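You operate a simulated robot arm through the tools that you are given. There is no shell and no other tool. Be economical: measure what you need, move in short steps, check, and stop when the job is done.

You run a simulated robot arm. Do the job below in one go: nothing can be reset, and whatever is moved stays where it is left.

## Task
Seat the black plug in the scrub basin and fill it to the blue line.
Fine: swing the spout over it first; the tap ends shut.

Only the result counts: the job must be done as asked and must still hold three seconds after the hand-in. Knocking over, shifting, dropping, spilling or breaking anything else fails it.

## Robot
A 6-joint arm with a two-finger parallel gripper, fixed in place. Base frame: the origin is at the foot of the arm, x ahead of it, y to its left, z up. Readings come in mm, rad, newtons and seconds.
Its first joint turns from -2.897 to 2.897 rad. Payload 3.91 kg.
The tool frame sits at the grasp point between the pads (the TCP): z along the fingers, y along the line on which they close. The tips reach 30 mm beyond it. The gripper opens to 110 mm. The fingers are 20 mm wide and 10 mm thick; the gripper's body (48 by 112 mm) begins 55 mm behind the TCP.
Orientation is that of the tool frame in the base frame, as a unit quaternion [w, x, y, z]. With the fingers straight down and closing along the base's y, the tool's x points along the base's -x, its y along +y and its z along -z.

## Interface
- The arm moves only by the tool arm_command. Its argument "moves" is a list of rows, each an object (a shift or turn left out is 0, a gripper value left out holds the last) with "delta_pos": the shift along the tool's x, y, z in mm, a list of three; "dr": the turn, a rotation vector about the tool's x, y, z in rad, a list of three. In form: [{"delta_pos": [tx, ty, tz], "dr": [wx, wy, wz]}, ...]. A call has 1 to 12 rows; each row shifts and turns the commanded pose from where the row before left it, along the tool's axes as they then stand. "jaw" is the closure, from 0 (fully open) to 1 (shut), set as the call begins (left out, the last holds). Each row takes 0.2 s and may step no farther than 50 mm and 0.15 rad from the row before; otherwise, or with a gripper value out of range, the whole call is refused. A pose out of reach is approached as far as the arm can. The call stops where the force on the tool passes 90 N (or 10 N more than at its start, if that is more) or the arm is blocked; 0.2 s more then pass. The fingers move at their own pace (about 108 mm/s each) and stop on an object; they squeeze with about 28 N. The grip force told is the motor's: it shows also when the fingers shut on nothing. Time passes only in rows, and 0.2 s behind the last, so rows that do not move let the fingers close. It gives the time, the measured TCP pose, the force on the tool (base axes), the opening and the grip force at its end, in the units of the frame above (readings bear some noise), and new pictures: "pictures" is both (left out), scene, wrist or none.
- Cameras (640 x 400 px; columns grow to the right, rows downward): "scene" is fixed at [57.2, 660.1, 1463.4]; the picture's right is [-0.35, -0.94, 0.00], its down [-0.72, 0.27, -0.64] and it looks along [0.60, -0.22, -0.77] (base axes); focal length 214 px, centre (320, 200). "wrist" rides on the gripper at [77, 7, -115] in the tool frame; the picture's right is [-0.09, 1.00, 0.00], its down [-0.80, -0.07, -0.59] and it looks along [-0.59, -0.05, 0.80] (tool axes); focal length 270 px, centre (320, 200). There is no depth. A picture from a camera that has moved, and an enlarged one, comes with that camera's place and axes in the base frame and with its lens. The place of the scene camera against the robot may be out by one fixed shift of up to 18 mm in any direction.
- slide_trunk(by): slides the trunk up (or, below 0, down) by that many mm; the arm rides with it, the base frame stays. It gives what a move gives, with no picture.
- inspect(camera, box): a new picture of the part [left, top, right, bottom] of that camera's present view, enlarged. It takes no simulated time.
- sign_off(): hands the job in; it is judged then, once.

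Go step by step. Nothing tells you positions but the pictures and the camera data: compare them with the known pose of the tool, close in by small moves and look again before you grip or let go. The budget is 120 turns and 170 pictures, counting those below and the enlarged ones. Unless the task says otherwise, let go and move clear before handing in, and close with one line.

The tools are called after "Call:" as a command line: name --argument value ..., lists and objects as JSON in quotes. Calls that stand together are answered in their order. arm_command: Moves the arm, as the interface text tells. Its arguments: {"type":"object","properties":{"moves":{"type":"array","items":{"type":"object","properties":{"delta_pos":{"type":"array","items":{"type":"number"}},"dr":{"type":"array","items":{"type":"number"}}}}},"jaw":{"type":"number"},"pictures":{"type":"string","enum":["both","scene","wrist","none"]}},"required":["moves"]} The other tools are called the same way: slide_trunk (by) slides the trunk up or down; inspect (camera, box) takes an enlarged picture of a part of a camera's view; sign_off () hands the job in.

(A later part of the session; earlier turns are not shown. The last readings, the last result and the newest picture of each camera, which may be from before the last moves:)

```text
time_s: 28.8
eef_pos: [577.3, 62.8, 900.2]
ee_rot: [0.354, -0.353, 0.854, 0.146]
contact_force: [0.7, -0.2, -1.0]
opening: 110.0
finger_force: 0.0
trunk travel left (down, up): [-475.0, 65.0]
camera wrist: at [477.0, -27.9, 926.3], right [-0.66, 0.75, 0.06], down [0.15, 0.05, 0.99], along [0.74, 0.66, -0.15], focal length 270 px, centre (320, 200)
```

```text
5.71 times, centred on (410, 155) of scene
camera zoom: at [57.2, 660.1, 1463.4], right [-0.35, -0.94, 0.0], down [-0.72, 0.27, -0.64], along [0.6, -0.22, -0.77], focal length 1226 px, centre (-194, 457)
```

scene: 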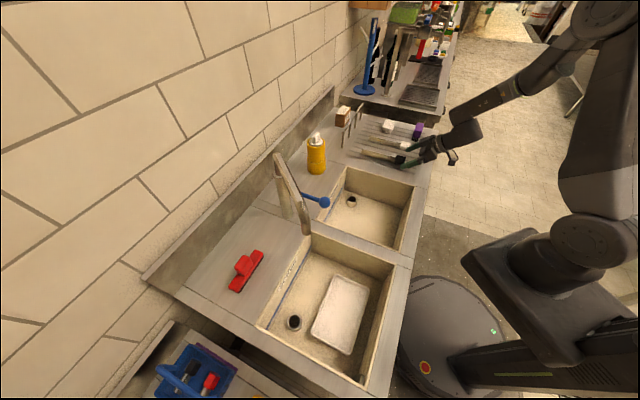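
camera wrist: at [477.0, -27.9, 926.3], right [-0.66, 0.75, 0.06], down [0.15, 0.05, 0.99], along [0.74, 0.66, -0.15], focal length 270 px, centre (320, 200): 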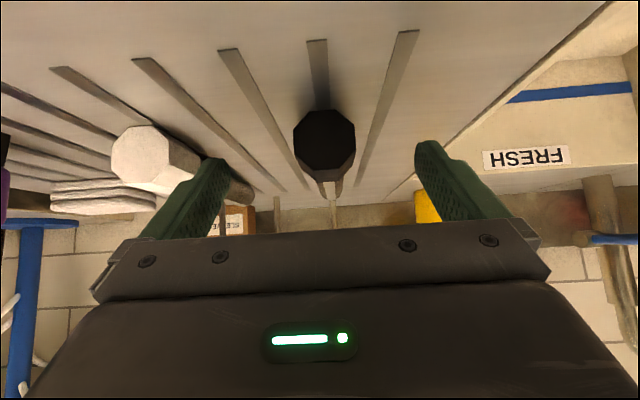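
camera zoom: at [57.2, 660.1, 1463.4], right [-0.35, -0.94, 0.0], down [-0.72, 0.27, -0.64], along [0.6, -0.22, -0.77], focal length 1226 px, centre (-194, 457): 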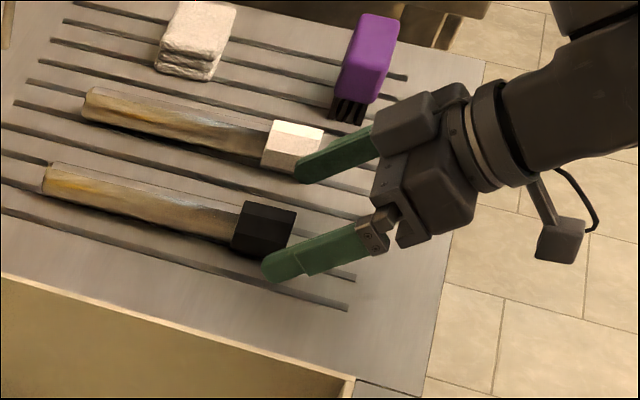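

Call:
arm_command --moves '[{"delta_pos": [0, 2.3, 16]}, {"delta_pos": [0, 0, 16]}]' --pictures "wrist"

Call:
inspect --camera "scene" --box '[370, 120, 450, 190]'

```text
time_s: 29.4
eef_pos: [592.8, 80.1, 878.3]
ee_rot: [0.353, -0.354, 0.854, 0.147]
contact_force: [-0.6, -0.1, 0.5]
opening: 110.1
finger_force: 0.0
trunk travel left (down, up): [-475.0, 65.0]
camera wrist: at [492.2, -10.5, 904.9], right [-0.66, 0.75, 0.06], down [0.15, 0.05, 0.99], along [0.74, 0.66, -0.15], focal length 270 px, centre (320, 200)
```

wrist: 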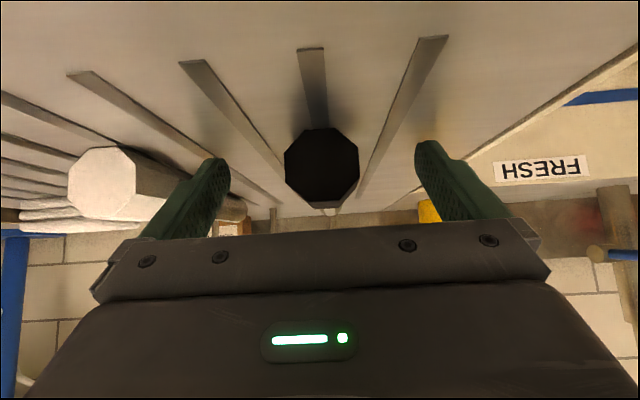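

```text
5.71 times, centred on (410, 155) of scene
camera zoom: at [57.2, 660.1, 1463.4], right [-0.35, -0.94, 0.0], down [-0.72, 0.27, -0.64], along [0.6, -0.22, -0.77], focal length 1226 px, centre (-194, 457)
```

zoom: 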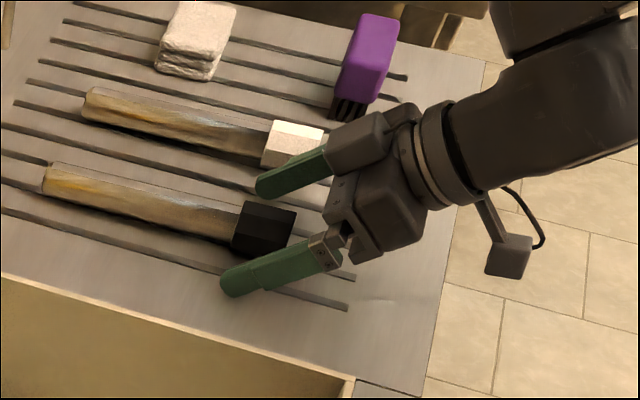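

The cap is centred between the fingers, so I nudge forward slightly and close on it.

Call:
arm_command --jaw 1 --moves '[{"delta_pos": [-2.5, 0, 2.5]}, {}, {}, {}, {}]' --pictures "wrist"

Call:
inspect --camera "scene" --box '[370, 120, 450, 190]'

```text
time_s: 30.6
eef_pos: [593.1, 81.8, 878.9]
ee_rot: [0.354, -0.353, 0.854, 0.146]
contact_force: [-0.8, 2.4, 1.3]
opening: 35.2
finger_force: 27.7
trunk travel left (down, up): [-475.0, 65.0]
camera wrist: at [493.5, -8.0, 904.7], right [-0.66, 0.75, 0.06], down [0.15, 0.05, 0.99], along [0.74, 0.66, -0.15], focal length 270 px, centre (320, 200)
```

wrist: 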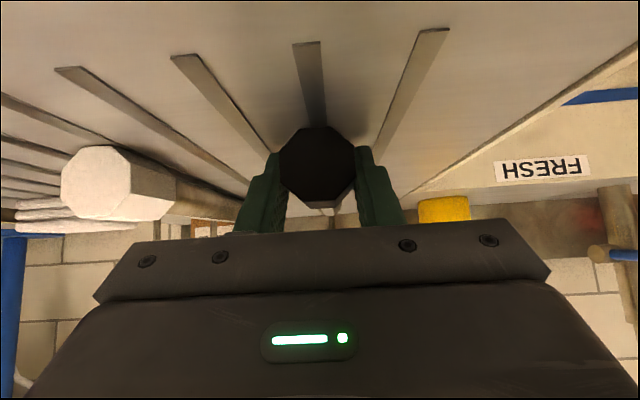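

```text
5.71 times, centred on (410, 155) of scene
camera zoom: at [57.2, 660.1, 1463.4], right [-0.35, -0.94, 0.0], down [-0.72, 0.27, -0.64], along [0.6, -0.22, -0.77], focal length 1226 px, centre (-194, 457)
```

zoom: 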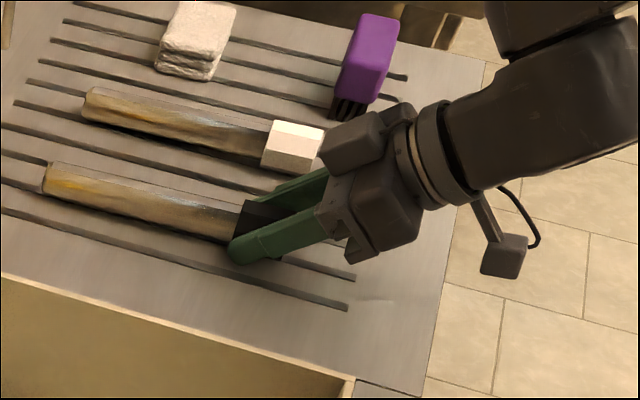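

Gripped at 35 mm opening. I lift slowly and check for slip.

Call:
arm_command --moves '[{"delta_pos": [-7, 0, -7]}, {"delta_pos": [-14, 0, -14]}, {"delta_pos": [-28, 0, -28]}, {"delta_pos": [-28, 0, -28]}, {"delta_pos": [-28, 0, -28]}]'

Call:
inspect --camera "scene" --box '[350, 80, 470, 190]'

```text
time_s: 31.8
eef_pos: [593.7, 82.4, 1025.3]
ee_rot: [0.354, -0.353, 0.854, 0.146]
contact_force: [-0.9, 0.1, -1.3]
opening: 35.5
finger_force: 28.2
trunk travel left (down, up): [-475.0, 65.0]
camera wrist: at [493.3, -7.2, 1052.1], right [-0.66, 0.75, 0.06], down [0.15, 0.05, 0.99], along [0.74, 0.66, -0.15], focal length 270 px, centre (320, 200)
```

scene: 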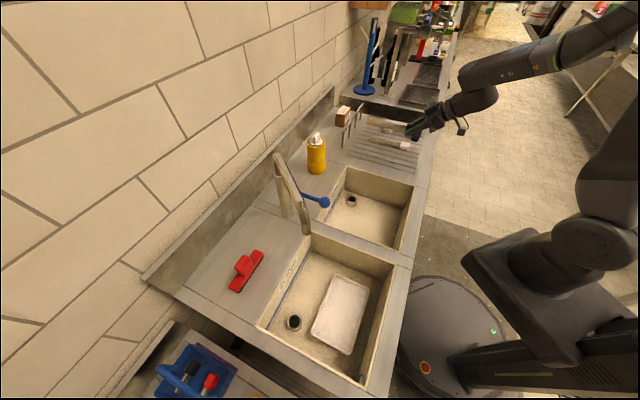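
wrist: 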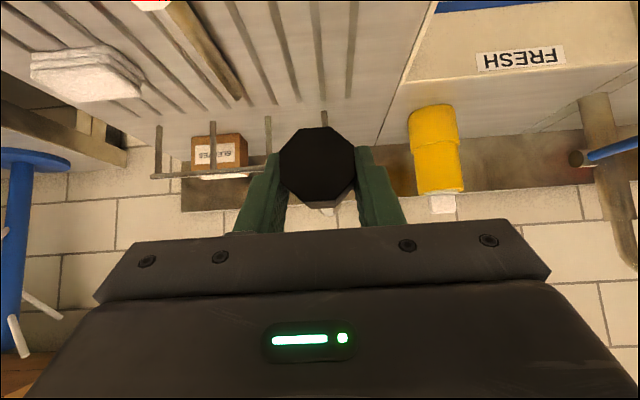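

```text
3.64 times, centred on (410, 135) of scene
camera zoom: at [57.2, 660.1, 1463.4], right [-0.35, -0.94, 0.0], down [-0.72, 0.27, -0.64], along [0.6, -0.22, -0.77], focal length 780 px, centre (-7, 436)
```

zoom: 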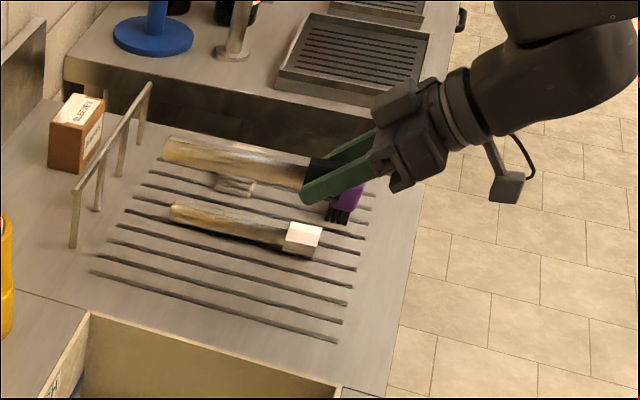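

The plug is held firmly and level. I carry it back and up, then pitch the tool 90° so the tube hangs straight down.

Call:
arm_command --moves '[{"delta_pos": [-14.4, 33.2, -22.1]}, {"delta_pos": [-14.4, 33.2, -22.1]}, {"delta_pos": [-14.4, 33.2, -22.1]}, {"delta_pos": [-14.4, 33.2, -22.1]}, {"delta_pos": [-14.4, 33.2, -22.1]}, {"delta_pos": [-14.4, 33.2, -22.1]}]' --pictures "none"

Call:
arm_command --moves '[{"dr": [0, 0.1428, 0]}, {"dr": [0, 0.1428, 0]}, {"dr": [0, 0.1428, 0]}, {"dr": [0, 0.1428, 0]}, {"dr": [0, 0.1428, 0]}, {"dr": [0, 0.1428, 0]}]'

```text
time_s: 33.2
eef_pos: [423.4, 199.0, 1181.8]
ee_rot: [0.354, -0.354, 0.853, 0.146]
contact_force: [0.4, -0.2, -0.6]
opening: 35.4
finger_force: 28.0
trunk travel left (down, up): [-475.0, 65.0]
```

```text
time_s: 34.6
eef_pos: [430.5, 201.9, 1181.4]
ee_rot: [-0.035, -0.382, 0.923, -0.014]
contact_force: [-0.6, -0.3, -1.2]
opening: 35.7
finger_force: 27.4
trunk travel left (down, up): [-475.0, 65.0]
camera wrist: at [377.6, 158.0, 1301.6], right [-0.64, 0.77, -0.01], down [0.65, 0.55, 0.53], along [0.41, 0.34, -0.85], focal length 270 px, centre (320, 200)
```

scene: 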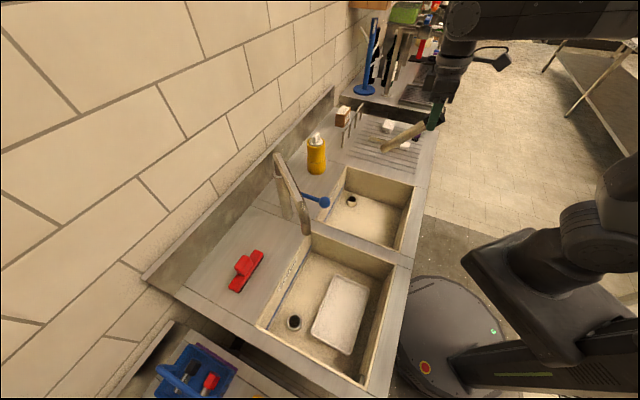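
wrist: 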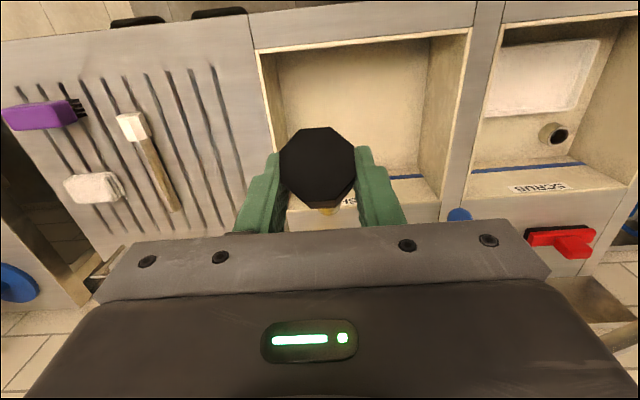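

Call:
arm_command --moves '[{"dr": [0, 0, -0.15]}, {"dr": [0, 0, -0.15]}, {"dr": [0, 0, -0.15]}, {"dr": [0, 0, -0.15]}, {"dr": [0, 0, -0.15]}, {"dr": [0, 0, -0.15]}, {"dr": [0, 0, -0.15]}, {"dr": [0, 0, -0.15]}, {"dr": [0, 0, -0.15]}, {"dr": [0, 0, -0.15]}, {"dr": [0, 0, -0.15]}, {"dr": [0, 0, -0.15]}]'

```text
time_s: 37.2
eef_pos: [429.3, 200.5, 1181.9]
ee_rot: [0.032, 0.961, -0.275, -0.017]
contact_force: [-0.7, 0.7, -0.8]
opening: 35.4
finger_force: 28.1
trunk travel left (down, up): [-475.0, 65.0]
camera wrist: at [497.8, 159.9, 1294.8], right [-0.6, -0.8, 0.07], down [-0.61, 0.51, 0.6], along [-0.52, 0.32, -0.8], focal length 270 px, centre (320, 200)
```

scene: 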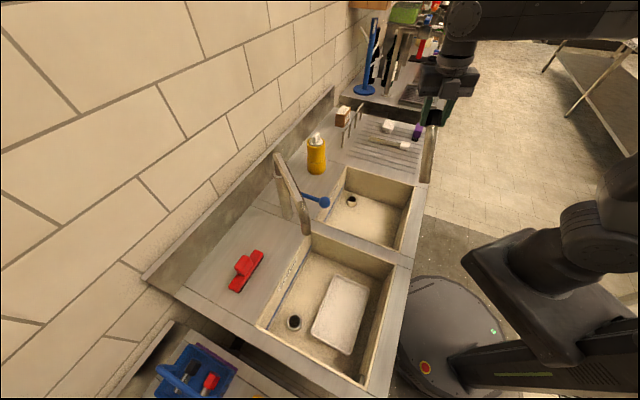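
wrist: 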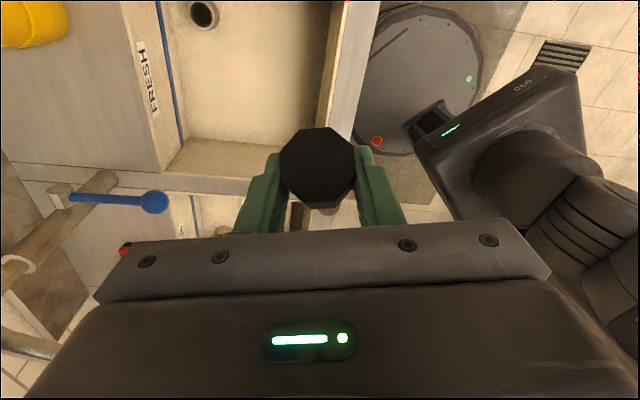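

Call:
arm_command --moves '[{"delta_pos": [-46, -12.5, 0]}, {"delta_pos": [-46, -12.5, 0]}, {"delta_pos": [-46, -12.5, 0]}, {"delta_pos": [-46, -12.5, 0]}, {"delta_pos": [-46, -12.5, 0]}, {"delta_pos": [-46, -12.5, 0]}, {"delta_pos": [-46, -12.5, 0]}, {"delta_pos": [-46, -12.5, 0]}]' --pictures "none"

Call:
arm_command --moves '[{"dr": [0, 0, -0.15]}, {"dr": [0, 0, -0.15]}, {"dr": [0, 0, -0.15]}, {"dr": [0, 0.1428, 0]}, {"dr": [0, 0.1428, 0]}, {"dr": [0, 0.1428, 0]}, {"dr": [0, 0.1428, 0]}, {"dr": [0, 0.1428, 0]}]'

```text
time_s: 39.0
eef_pos: [166.8, 482.4, 1179.0]
ee_rot: [0.032, 0.961, -0.275, -0.017]
contact_force: [-0.2, 0.4, -1.7]
opening: 35.7
finger_force: 27.8
trunk travel left (down, up): [-475.0, 65.0]
```

```text
time_s: 40.8
eef_pos: [169.7, 481.9, 1181.1]
ee_rot: [0.045, 0.943, -0.042, 0.328]
contact_force: [-0.6, 0.0, -0.5]
opening: 35.8
finger_force: 28.0
trunk travel left (down, up): [-475.0, 65.0]
camera wrist: at [159.5, 483.7, 1318.1], right [-0.17, -0.98, 0.0], down [-0.98, 0.17, -0.04], along [0.04, -0.01, -1.0], focal length 270 px, centre (320, 200)
```

scene: 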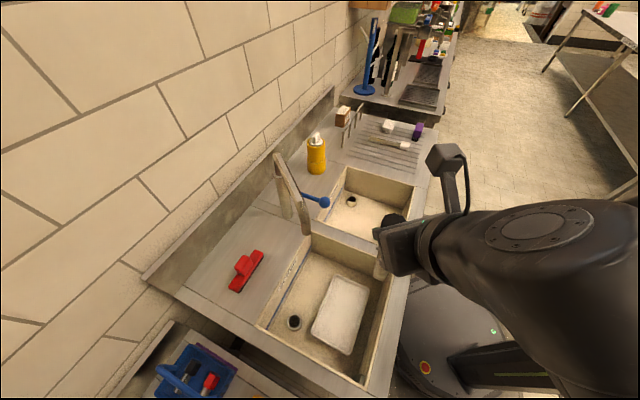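
wrist: 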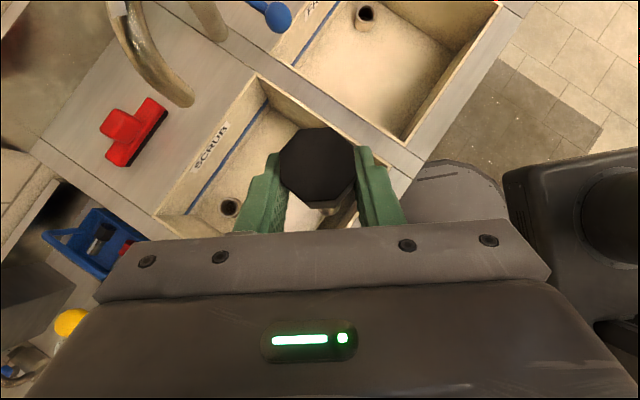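

The plug now hangs nearly vertical and the wrist camera looks straight down along it. I correct the last 7° and approach the SCRUB drain at about (199,677).

Call:
arm_command --moves '[{"dr": [0.04, 0.1115, 0.04]}, {"delta_pos": [-2, -48, -3]}, {"delta_pos": [-2, -48, -3]}]'

```text
time_s: 41.6
eef_pos: [176.8, 577.6, 1180.8]
ee_rot: [0.021, 0.924, -0.051, 0.379]
contact_force: [0.3, 0.2, -0.8]
opening: 35.4
finger_force: 27.9
trunk travel left (down, up): [-475.0, 65.0]
camera wrist: at [151.2, 573.5, 1315.6], right [-0.17, -0.98, -0.06], down [-0.97, 0.18, -0.14], along [0.15, 0.04, -0.99], focal length 270 px, centre (320, 200)
```

scene: 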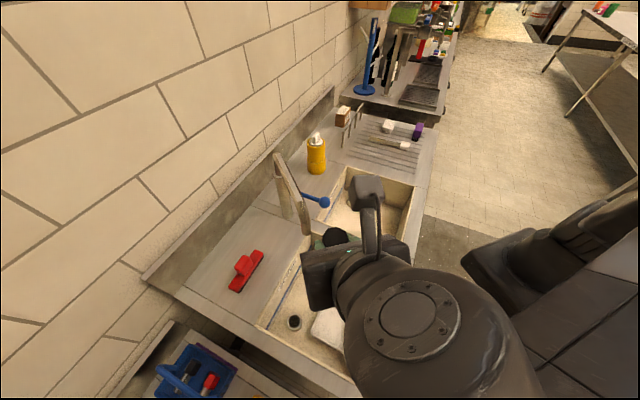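
wrist: 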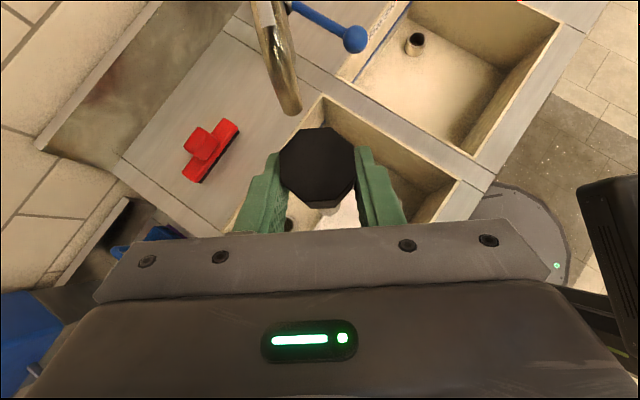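

Call:
arm_command --moves '[{"delta_pos": [0.3, -33.4, 0]}, {"delta_pos": [0.3, -33.4, 0]}, {"delta_pos": [0.3, -33.4, 0]}]'

Call:
inspect --camera "scene" --box '[220, 200, 400, 380]'

```text
time_s: 42.4
eef_pos: [185.8, 673.8, 1182.6]
ee_rot: [0.021, 0.924, -0.051, 0.379]
contact_force: [0.3, 0.1, -1.3]
opening: 35.6
finger_force: 28.5
trunk travel left (down, up): [-475.0, 65.0]
camera wrist: at [161.1, 671.5, 1317.9], right [-0.17, -0.98, -0.06], down [-0.97, 0.18, -0.14], along [0.15, 0.04, -0.99], focal length 270 px, centre (320, 200)
```

scene: 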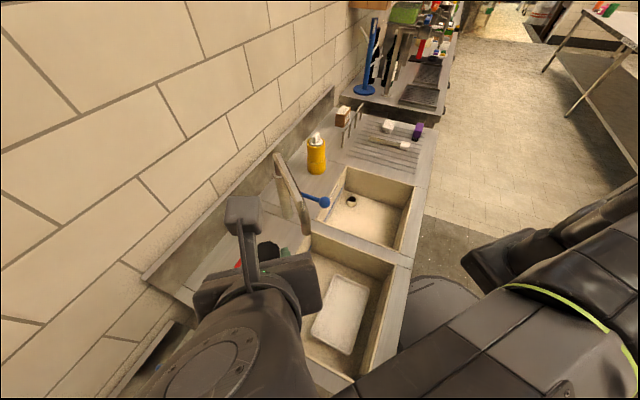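
wrist: 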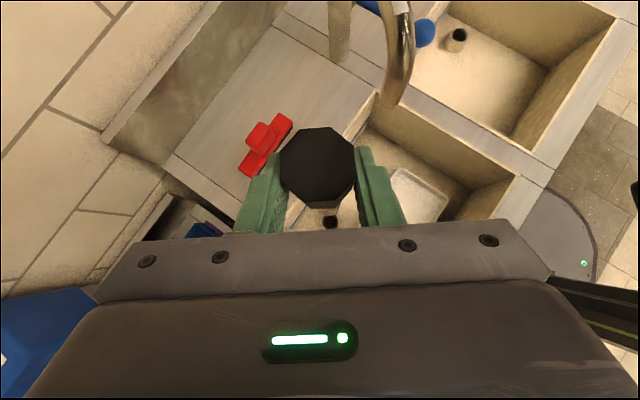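

```text
2.22 times, centred on (310, 290) of scene
camera zoom: at [57.2, 660.1, 1463.4], right [-0.35, -0.94, 0.0], down [-0.72, 0.27, -0.64], along [0.6, -0.22, -0.77], focal length 477 px, centre (342, 0)
```

zoom: 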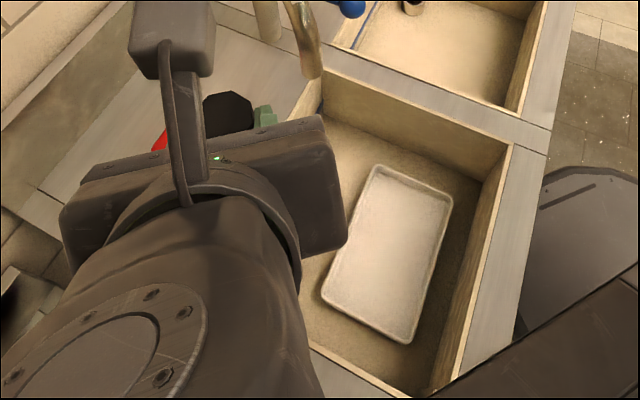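

Call:
inspect --camera "wrist" --box '[270, 120, 390, 240]'

```text
3.33 times, centred on (330, 180) of wrist
camera zoom: at [161.1, 671.5, 1317.9], right [-0.17, -0.98, -0.06], down [-0.97, 0.18, -0.14], along [0.15, 0.04, -0.99], focal length 901 px, centre (287, 267)
```

zoom: 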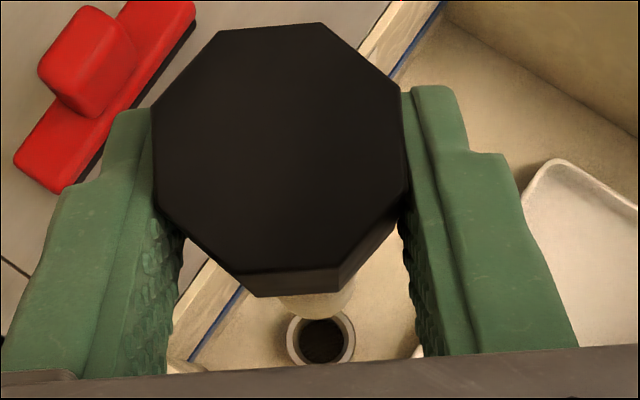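

The tube end and the drain collar are both visible beneath the cap and nearly aligned. I lower toward the basin and compare again.

Call:
arm_command --moves '[{"delta_pos": [-28, -1, 28.5]}, {"delta_pos": [-28, -1, 28.5]}, {"delta_pos": [-28, 0, 28.5]}, {"delta_pos": [-28, 0, 28.5]}, {"delta_pos": [-28, 0, 28.5]}]' --pictures "scene"

Call:
inspect --camera "wrist" --box '[270, 120, 390, 240]'

```text
time_s: 43.6
eef_pos: [183.4, 678.9, 984.8]
ee_rot: [0.021, 0.923, -0.051, 0.38]
contact_force: [-0.6, -0.5, -0.2]
opening: 35.6
finger_force: 28.1
trunk travel left (down, up): [-475.0, 65.0]
```

scene: 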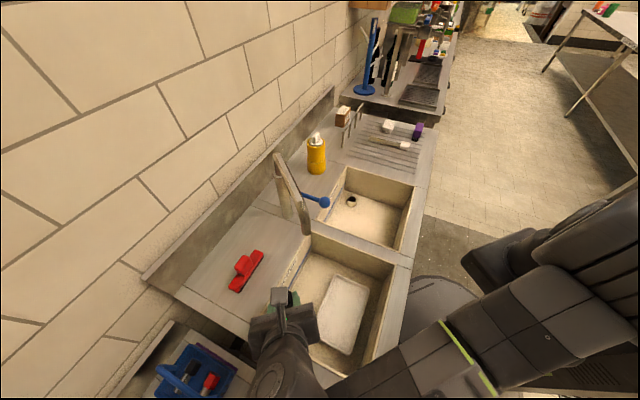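

```text
3.33 times, centred on (330, 180) of wrist
camera zoom: at [157.5, 675.2, 1120.3], right [-0.17, -0.98, -0.06], down [-0.97, 0.18, -0.14], along [0.15, 0.04, -0.99], focal length 901 px, centre (287, 267)
```

zoom: 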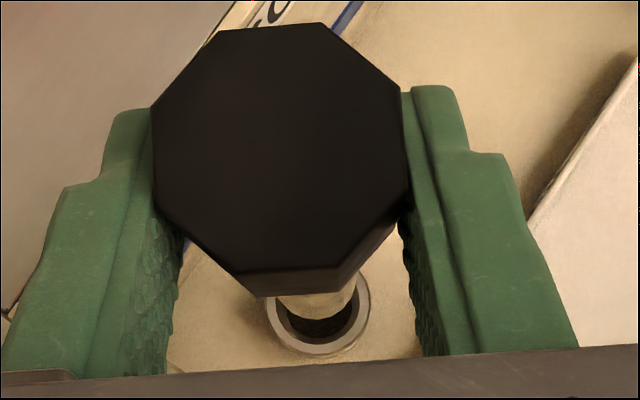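

Call:
arm_command --moves '[{"delta_pos": [-21, 0, 21.4]}, {"delta_pos": [-21, 0, 21.4]}]' --pictures "none"

Call:
inspect --camera "wrist" --box '[290, 160, 370, 230]'

Call:
inspect --camera "scene" --box '[220, 250, 350, 380]'

```text
time_s: 44.2
eef_pos: [187.3, 676.5, 922.9]
ee_rot: [0.021, 0.923, -0.05, 0.38]
contact_force: [0.0, -0.2, -1.0]
opening: 35.5
finger_force: 27.8
trunk travel left (down, up): [-475.0, 65.0]
```

```text
5.71 times, centred on (330, 195) of wrist
camera zoom: at [161.6, 673.4, 1058.3], right [-0.17, -0.98, -0.06], down [-0.97, 0.18, -0.14], along [0.15, 0.04, -0.99], focal length 1544 px, centre (263, 229)
```

zoom: 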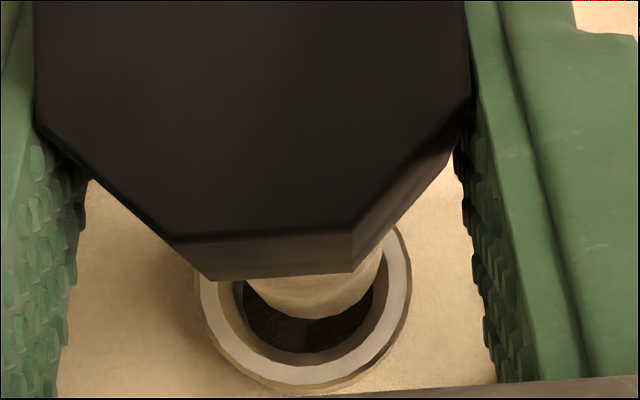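

```text
3.08 times, centred on (285, 315) of scene
camera zoom: at [57.2, 660.1, 1463.4], right [-0.35, -0.94, 0.0], down [-0.72, 0.27, -0.64], along [0.6, -0.22, -0.77], focal length 660 px, centre (428, -154)
```

zoom: 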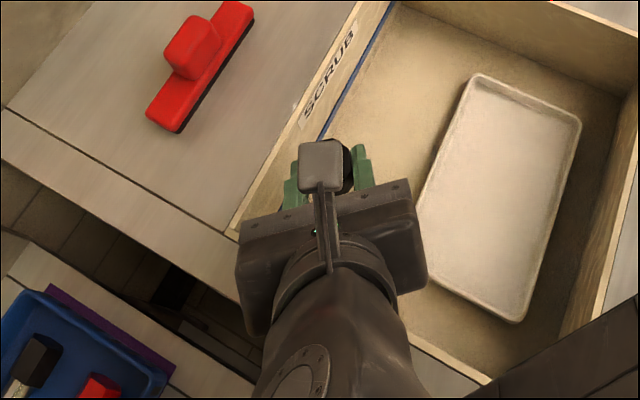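

Call:
arm_command --moves '[{"delta_pos": [-3.2, -1.65, -3.2]}, {"delta_pos": [-4.2, 0, 4.3]}, {}]' --pictures "none"

Call:
inspect --camera "wrist" --box '[290, 160, 370, 230]'

```text
time_s: 45.0
eef_pos: [183.6, 680.0, 918.8]
ee_rot: [0.021, 0.923, -0.051, 0.38]
contact_force: [-0.4, 0.1, -0.8]
opening: 35.3
finger_force: 28.4
trunk travel left (down, up): [-475.0, 65.0]
```

```text
5.71 times, centred on (330, 195) of wrist
camera zoom: at [157.7, 676.2, 1053.1], right [-0.17, -0.98, -0.06], down [-0.97, 0.18, -0.14], along [0.15, 0.04, -0.99], focal length 1544 px, centre (263, 229)
```

zoom: 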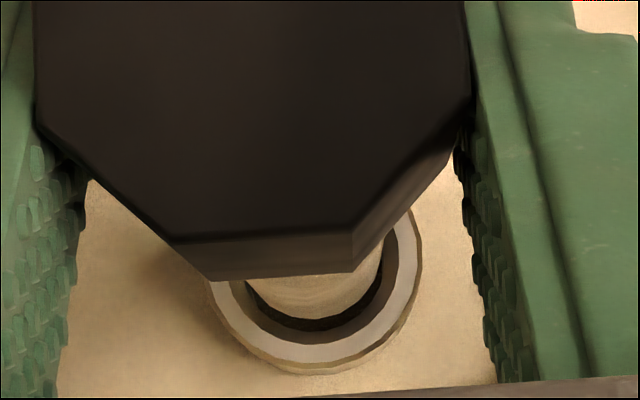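

Call:
arm_command --moves '[{"delta_pos": [-0.7, 0, -0.7]}, {"delta_pos": [-4.2, 0, 4.3]}, {"delta_pos": [-4.2, 0, 4.3]}, {}]' --pictures "none"

Call:
inspect --camera "wrist" --box '[290, 160, 370, 230]'

```text
time_s: 46.0
eef_pos: [182.0, 680.5, 905.4]
ee_rot: [0.021, 0.924, -0.052, 0.38]
contact_force: [0.6, -0.2, -0.3]
opening: 35.6
finger_force: 28.2
trunk travel left (down, up): [-475.0, 65.0]
```

```text
5.71 times, centred on (330, 195) of wrist
camera zoom: at [156.2, 676.6, 1040.7], right [-0.17, -0.98, -0.06], down [-0.97, 0.18, -0.14], along [0.15, 0.04, -0.99], focal length 1544 px, centre (263, 229)
```

zoom: 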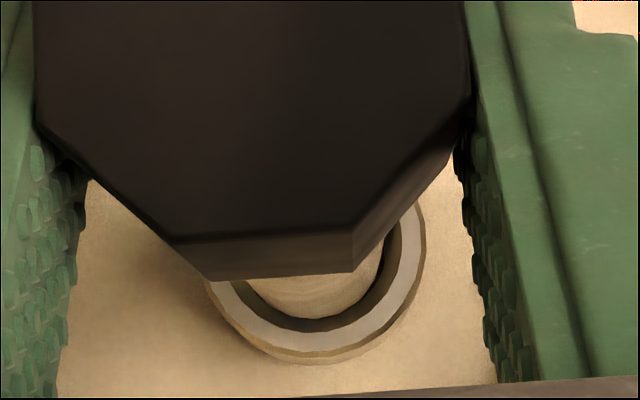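

Call:
arm_command --moves '[{"delta_pos": [-4.2, 0, 4.3]}, {"delta_pos": [-4.2, 0, 4.3]}, {}]' --pictures "none"

Call:
inspect --camera "wrist" --box '[290, 160, 370, 230]'

```text
time_s: 46.8
eef_pos: [182.2, 678.8, 893.6]
ee_rot: [0.021, 0.924, -0.051, 0.379]
contact_force: [-0.6, -0.4, -0.9]
opening: 35.4
finger_force: 27.6
trunk travel left (down, up): [-475.0, 65.0]
```

```text
5.71 times, centred on (330, 195) of wrist
camera zoom: at [156.4, 676.2, 1028.6], right [-0.17, -0.98, -0.06], down [-0.97, 0.18, -0.14], along [0.15, 0.04, -0.99], focal length 1544 px, centre (263, 229)
```

zoom: 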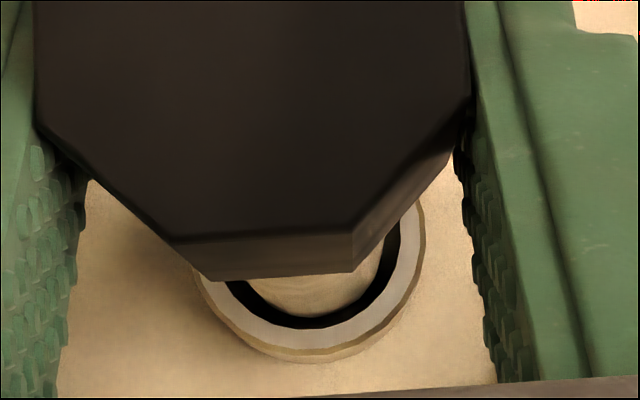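

The tube is concentric with the collar, so I continue down.

Call:
arm_command --moves '[{"delta_pos": [-4.2, 0, 4.3]}, {"delta_pos": [-4.2, 0, 4.3]}, {}]' --pictures "none"

Call:
inspect --camera "wrist" --box '[290, 160, 370, 230]'

```text
time_s: 47.6
eef_pos: [183.0, 680.3, 880.8]
ee_rot: [0.021, 0.923, -0.051, 0.38]
contact_force: [2.1, -1.2, -1.4]
opening: 35.4
finger_force: 28.0
trunk travel left (down, up): [-475.0, 65.0]
```

```text
5.71 times, centred on (330, 195) of wrist
camera zoom: at [156.6, 676.8, 1015.9], right [-0.17, -0.98, -0.06], down [-0.97, 0.18, -0.14], along [0.15, 0.04, -0.99], focal length 1544 px, centre (263, 229)
```

zoom: 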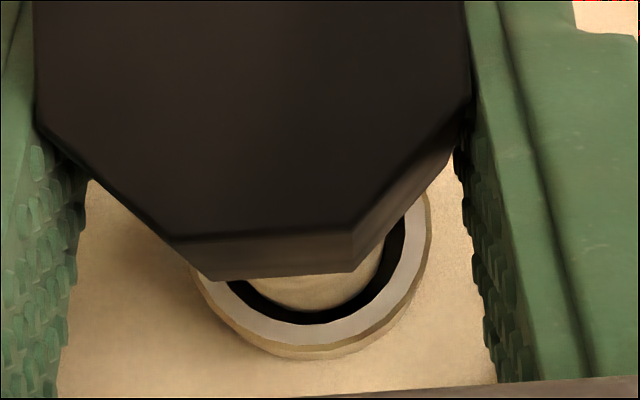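

Call:
arm_command --moves '[{"delta_pos": [-4.2, 0, 4.3]}, {"delta_pos": [-4.2, 0, 4.3]}, {}]' --pictures "none"

Call:
inspect --camera "wrist" --box '[290, 160, 370, 230]'

```text
time_s: 48.4
eef_pos: [181.2, 679.3, 874.0]
ee_rot: [0.018, 0.923, -0.052, 0.381]
contact_force: [5.1, 0.4, 27.4]
opening: 35.5
finger_force: 28.2
trunk travel left (down, up): [-475.0, 65.0]
```

```text
5.71 times, centred on (330, 195) of wrist
camera zoom: at [155.6, 674.7, 1008.7], right [-0.17, -0.98, -0.07], down [-0.97, 0.18, -0.14], along [0.15, 0.04, -0.99], focal length 1544 px, centre (263, 229)
```

zoom: 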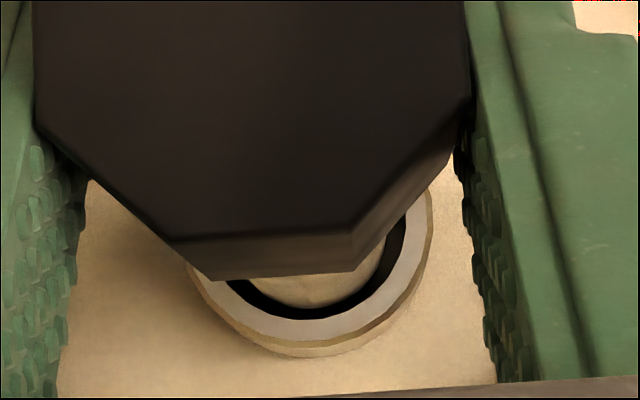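

Resistance at z≈874 says the tube has bottomed about 30 mm inside the collar. I open the jaws and back out along the tool axis to check how it stands.

Call:
arm_command --jaw 0.3 --moves '[{}, {}, {"delta_pos": [0, 0, -20]}, {"delta_pos": [0, 0, -40]}, {"delta_pos": [0, 0, -40]}, {"delta_pos": [0, 0, -40]}, {"delta_pos": [0, 0, -40]}]'

Call:
inspect --camera "wrist" --box '[220, 0, 420, 200]'

```text
time_s: 50.0
eef_pos: [57.2, 697.1, 997.0]
ee_rot: [0.021, 0.923, -0.052, 0.381]
contact_force: [-0.4, 0.6, -0.2]
opening: 77.1
finger_force: 0.1
trunk travel left (down, up): [-475.0, 65.0]
camera wrist: at [31.4, 693.3, 1132.6], right [-0.17, -0.98, -0.06], down [-0.97, 0.18, -0.14], along [0.15, 0.04, -0.99], focal length 270 px, centre (320, 200)
```

scene: 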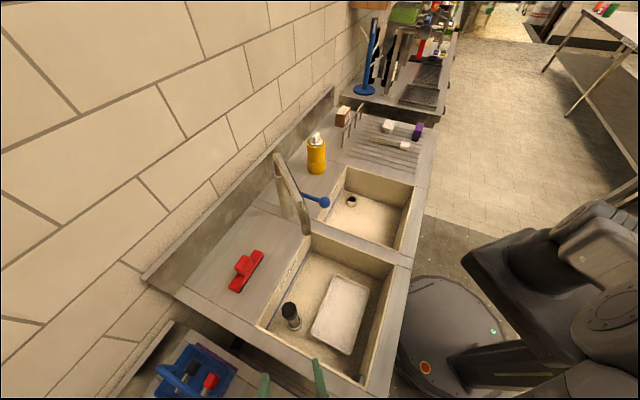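
wrist: 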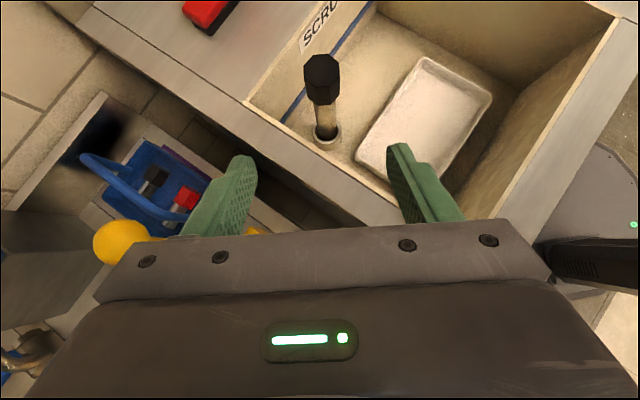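

```text
2.00 times, centred on (320, 100) of wrist
camera zoom: at [31.4, 693.3, 1132.6], right [-0.17, -0.98, -0.06], down [-0.97, 0.18, -0.14], along [0.15, 0.04, -0.99], focal length 541 px, centre (320, 400)
```

zoom: 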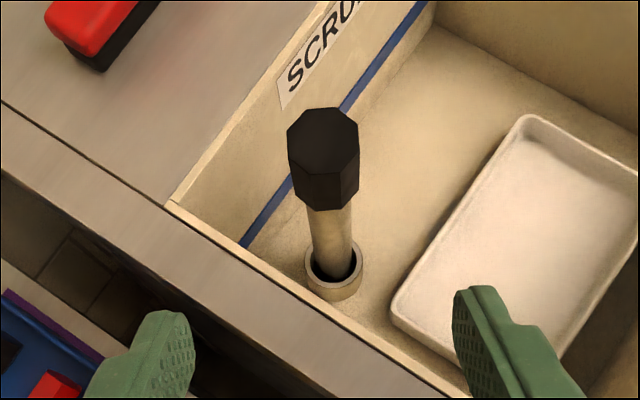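

The plug stands upright in the collar, about 30 mm deep. I bring the tool upright so I can press gently on the cap and confirm it is seated.

Call:
arm_command --jaw 1 --moves '[{"dr": [0, -0.15, 0]}, {"dr": [0, -0.15, 0]}, {"dr": [0, -0.15, 0]}, {"dr": [0, -0.15, 0]}, {"dr": [0, -0.15, 0]}, {"dr": [0, -0.035, 0]}, {"dr": [0, 0, 0.15]}, {"dr": [0, 0, 0.15]}, {"dr": [0, 0, 0.15]}, {"dr": [0, 0, 0.15]}, {"dr": [0, 0, 0.15]}, {"dr": [0, 0, 0.15]}]' --pictures "none"

Call:
arm_command --moves '[{"dr": [0, 0, 0.15]}, {"dr": [0, 0, 0.15]}, {"dr": [0, 0, 0.15]}, {"dr": [0, 0, 0.15]}, {"dr": [0, 0, 0.15]}, {"dr": [0, 0, 0.1]}]'

```text
time_s: 52.6
eef_pos: [56.3, 695.0, 997.1]
ee_rot: [0.0, 0.875, -0.485, -0.002]
contact_force: [0.0, 0.4, 0.1]
opening: 0.0
finger_force: 27.8
trunk travel left (down, up): [-475.0, 65.0]
```

```text
time_s: 54.0
eef_pos: [56.4, 694.2, 998.0]
ee_rot: [-0.001, -0.597, 0.802, 0.001]
contact_force: [-0.9, -0.3, -0.5]
opening: 0.1
finger_force: 28.3
trunk travel left (down, up): [-475.0, 65.0]
camera wrist: at [28.7, 622.6, 1111.5], right [-0.93, 0.37, 0.0], down [0.3, 0.75, 0.59], along [0.22, 0.55, -0.8], focal length 270 px, centre (320, 200)
```

scene: 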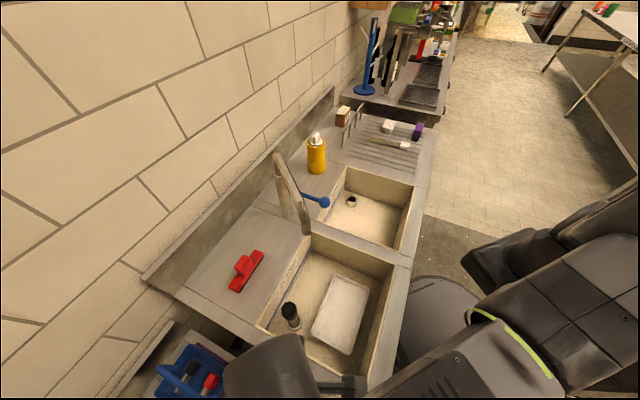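
wrist: 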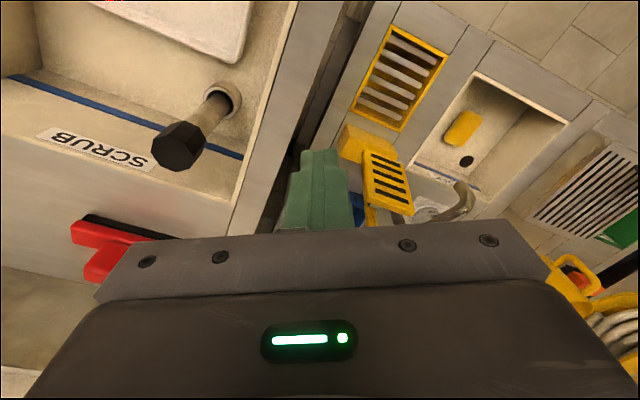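

Call:
arm_command --moves '[{"delta_pos": [-8.5, -45.8, 0]}, {"delta_pos": [-8.5, -45.8, 0]}, {"delta_pos": [-8.5, -45.8, 0]}, {"delta_pos": [0, 0, 35]}, {"delta_pos": [0, 0, 33]}]'

```text
time_s: 55.2
eef_pos: [197.7, 680.3, 927.7]
ee_rot: [-0.001, -0.597, 0.802, 0.002]
contact_force: [-0.3, -0.7, 0.2]
opening: 0.2
finger_force: 28.5
trunk travel left (down, up): [-475.0, 65.0]
camera wrist: at [169.6, 608.9, 1041.7], right [-0.93, 0.37, 0.0], down [0.3, 0.75, 0.59], along [0.22, 0.55, -0.8], focal length 270 px, centre (320, 200)
```

scene: 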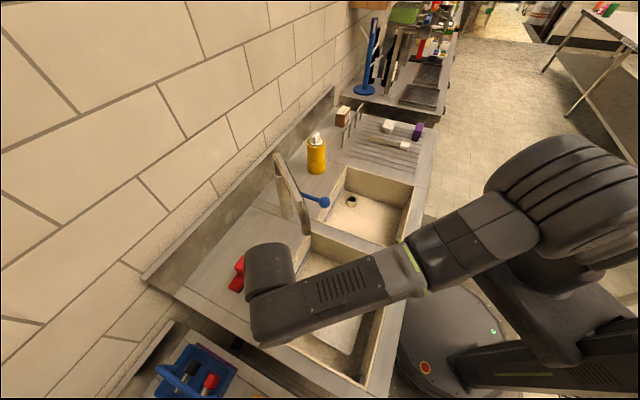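
wrist: 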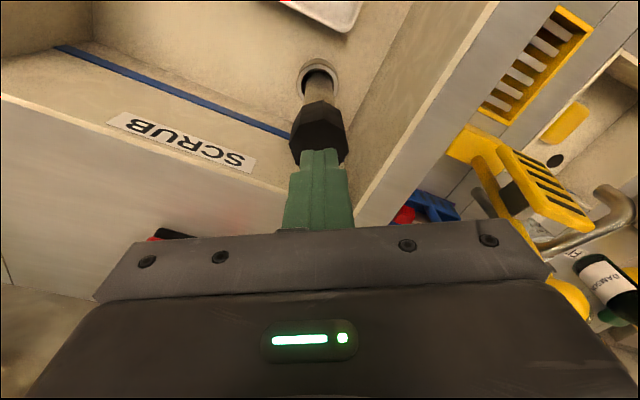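

Call:
arm_command --moves '[{"delta_pos": [0, 0, 6]}, {"delta_pos": [0, 0, 6]}, {"delta_pos": [0, 0, 4]}, {}]' --pictures "none"

```text
time_s: 56.2
eef_pos: [194.1, 679.9, 916.0]
ee_rot: [0.0, -0.598, 0.801, 0.003]
contact_force: [-0.2, 0.6, 18.9]
opening: 0.1
finger_force: 27.5
trunk travel left (down, up): [-475.0, 65.0]
```

Call:
arm_command --moves '[{"delta_pos": [0, 0, 4]}, {"delta_pos": [0, 0, 4]}, {"delta_pos": [0, 0, 3]}, {}]' --pictures "none"

Call:
inspect --camera "wrist" --box '[250, 30, 400, 180]'

```text
time_s: 57.2
eef_pos: [193.2, 678.7, 915.5]
ee_rot: [0.007, -0.598, 0.801, 0.009]
contact_force: [-1.4, -1.7, 77.5]
opening: 0.1
finger_force: 28.3
trunk travel left (down, up): [-475.0, 65.0]
```

```text
2.67 times, centred on (325, 105) of wrist
camera zoom: at [165.6, 604.3, 1028.0], right [-0.93, 0.37, 0.01], down [0.3, 0.73, 0.61], along [0.22, 0.57, -0.79], focal length 721 px, centre (307, 453)
```

zoom: 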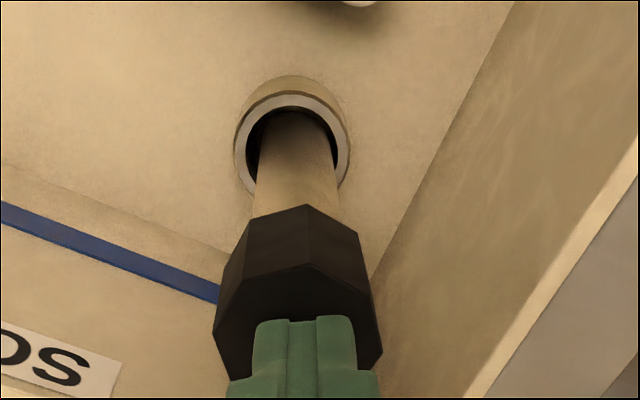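

The plug holds firm under 77 N, so it is seated. Now I go up and around to look closely at the blue lever.

Call:
arm_command --moves '[{"delta_pos": [0, 0, -30]}, {"delta_pos": [0, 0, -48]}, {"delta_pos": [0, 0, -48]}, {"delta_pos": [0, 0, -48]}, {"delta_pos": [0, 0, -48]}, {"delta_pos": [0, 0, -48]}, {"delta_pos": [48, 0, 0]}, {"delta_pos": [48, 0, 0]}, {"delta_pos": [48, 0, 0]}, {"delta_pos": [48, 0, 0]}, {"delta_pos": [48, 0, 0]}]' --pictures "none"

Call:
arm_command --moves '[{"dr": [0, 0, 0.15]}, {"dr": [0, 0, 0.15]}, {"delta_pos": [0, -48, 0]}, {"delta_pos": [0, -48, 0]}, {"delta_pos": [0, -48, 0]}, {"delta_pos": [0, -48, 0]}, {"delta_pos": [0, 0, 48]}, {"delta_pos": [0, 0, 48]}]'

```text
time_s: 59.6
eef_pos: [128.8, 445.7, 1169.1]
ee_rot: [-0.001, -0.597, 0.802, 0.003]
contact_force: [-0.7, 0.1, -0.5]
opening: 0.0
finger_force: 28.1
trunk travel left (down, up): [-475.0, 65.0]
```

```text
time_s: 61.4
eef_pos: [288.1, 344.7, 1075.2]
ee_rot: [-0.002, -0.472, 0.882, 0.001]
contact_force: [0.2, -0.8, -0.4]
opening: 0.0
finger_force: 27.8
trunk travel left (down, up): [-475.0, 65.0]
camera wrist: at [240.9, 284.9, 1189.0], right [-0.78, 0.63, 0.0], down [0.51, 0.63, 0.59], along [0.37, 0.46, -0.81], focal length 270 px, centre (320, 200)
```

scene: 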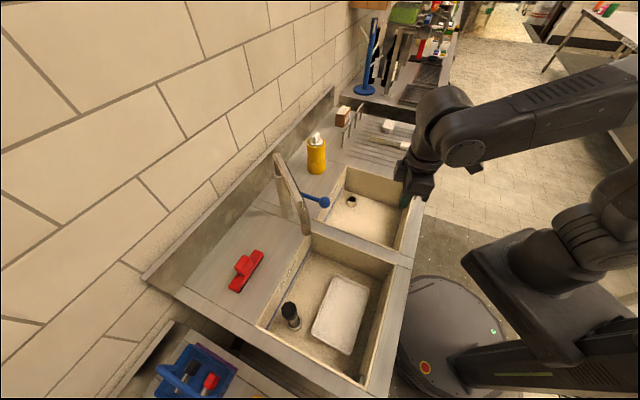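
wrist: 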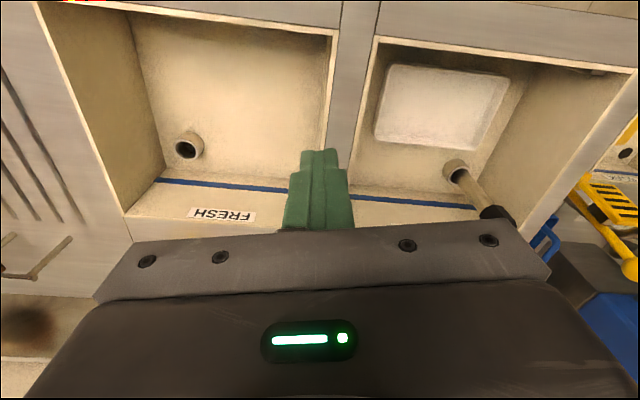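

Call:
arm_command --moves '[{"dr": [0, -0.15, 0]}, {"dr": [0, -0.15, 0]}, {"dr": [0, -0.15, 0]}, {"dr": [0, -0.15, 0]}]' --pictures "wrist"

```text
time_s: 62.4
eef_pos: [286.9, 343.2, 1076.9]
ee_rot: [0.26, -0.45, 0.843, 0.141]
contact_force: [-0.8, -0.3, -0.9]
opening: 0.1
finger_force: 28.2
trunk travel left (down, up): [-475.0, 65.0]
camera wrist: at [211.1, 240.7, 1126.5], right [-0.79, 0.61, 0.05], down [0.24, 0.23, 0.94], along [0.57, 0.76, -0.33], focal length 270 px, centre (320, 200)
```

wrist: 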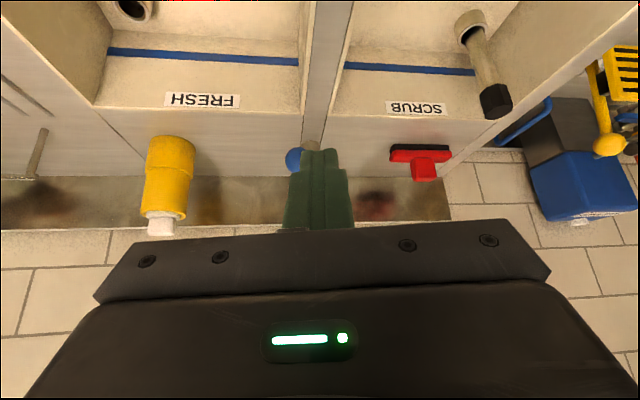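

Call:
arm_command --jaw 0 --moves '[{}, {}, {}]' --pictures "none"

Call:
inspect --camera "wrist" --box '[220, 40, 440, 240]'

```text
time_s: 63.2
eef_pos: [286.7, 342.9, 1074.8]
ee_rot: [0.259, -0.45, 0.843, 0.141]
contact_force: [0.7, -0.1, -0.1]
opening: 110.1
finger_force: 0.0
trunk travel left (down, up): [-475.0, 65.0]
```

```text
2.00 times, centred on (330, 140) of wrist
camera zoom: at [211.3, 241.0, 1126.4], right [-0.79, 0.61, 0.05], down [0.24, 0.23, 0.94], along [0.57, 0.76, -0.33], focal length 541 px, centre (300, 320)
```

zoom: 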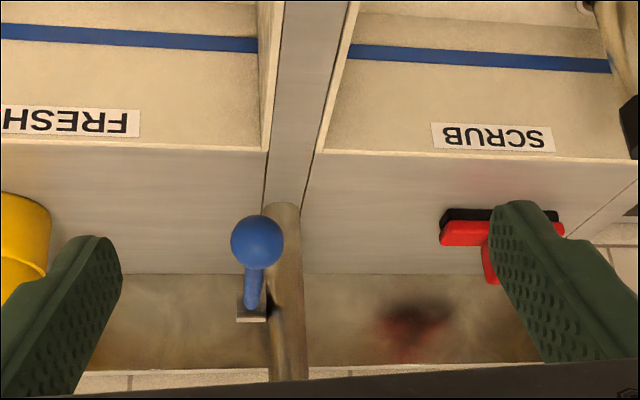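

The ball is confirmed near (434,495,950), and the lever hinges on a side block at about (540,604,942), so it probably lifts or presses. I'll approach the ball with a tilted, open gripper.

Call:
arm_command --moves '[{"dr": [0.056, 0, 0.082]}, {"dr": [0.056, 0, 0.082]}, {"delta_pos": [-35, 1, 30]}, {"delta_pos": [-35, 1, 30]}, {"delta_pos": [-34, 1, 30]}]'

```text
time_s: 64.4
eef_pos: [384.3, 443.9, 1057.7]
ee_rot: [0.271, -0.365, 0.884, 0.113]
contact_force: [-0.7, 0.7, 0.5]
opening: 109.9
finger_force: 0.1
trunk travel left (down, up): [-475.0, 65.0]
camera wrist: at [289.1, 358.0, 1109.6], right [-0.65, 0.76, 0.05], down [0.28, 0.18, 0.94], along [0.7, 0.63, -0.33], focal length 270 px, centre (320, 200)
```

scene: 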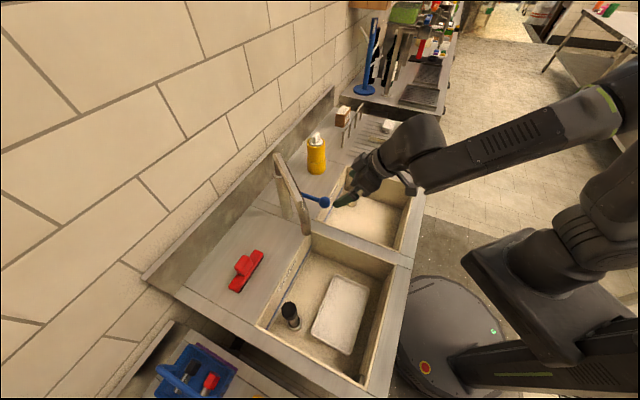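
wrist: 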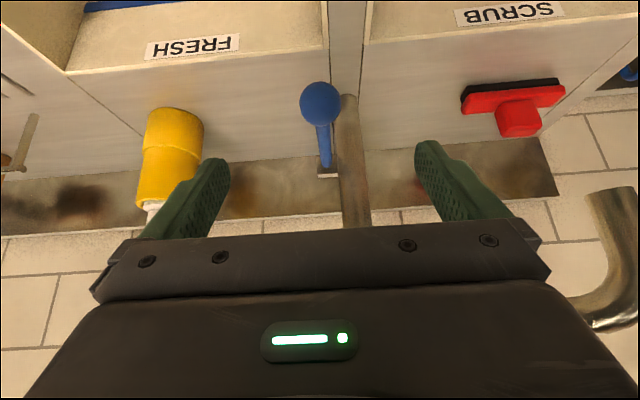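

Call:
arm_command --moves '[{"delta_pos": [2, 0.5, 40]}, {"delta_pos": [1.5, 0.5, 40]}, {"delta_pos": [0, 0, 25]}]'

Call:
inspect --camera "scene" --box '[270, 130, 390, 250]'

```text
time_s: 65.2
eef_pos: [421.2, 483.5, 972.8]
ee_rot: [0.271, -0.364, 0.884, 0.114]
contact_force: [-0.1, 0.1, 0.8]
opening: 109.9
finger_force: 0.0
trunk travel left (down, up): [-475.0, 65.0]
camera wrist: at [327.0, 398.6, 1023.6], right [-0.65, 0.76, 0.05], down [0.28, 0.18, 0.94], along [0.7, 0.63, -0.33], focal length 270 px, centre (320, 200)
```

scene: 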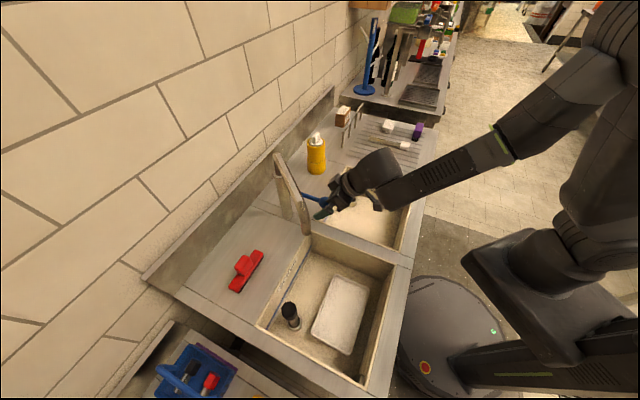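
wrist: 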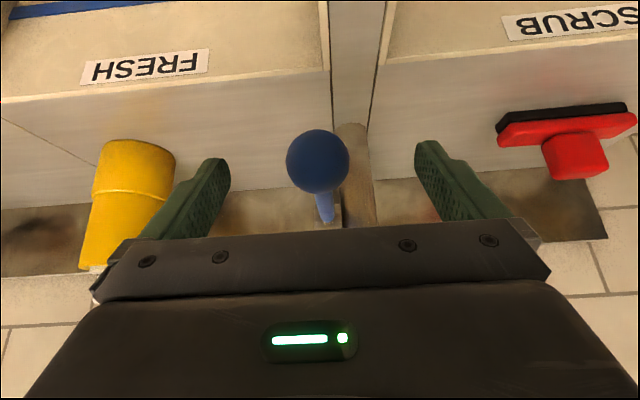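

```text
3.33 times, centred on (330, 190) of scene
camera zoom: at [57.2, 660.1, 1463.4], right [-0.35, -0.94, 0.0], down [-0.72, 0.27, -0.64], along [0.6, -0.22, -0.77], focal length 715 px, centre (287, 233)
```

zoom: 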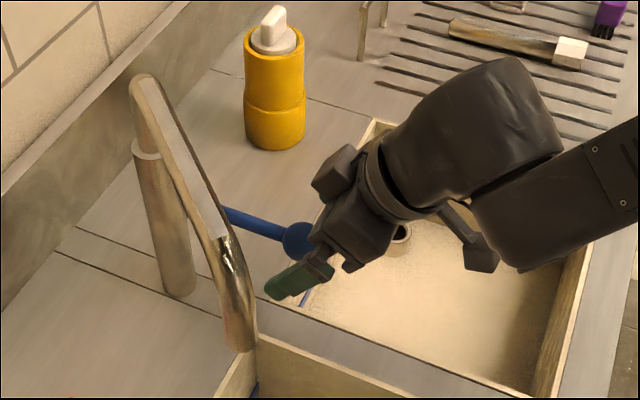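

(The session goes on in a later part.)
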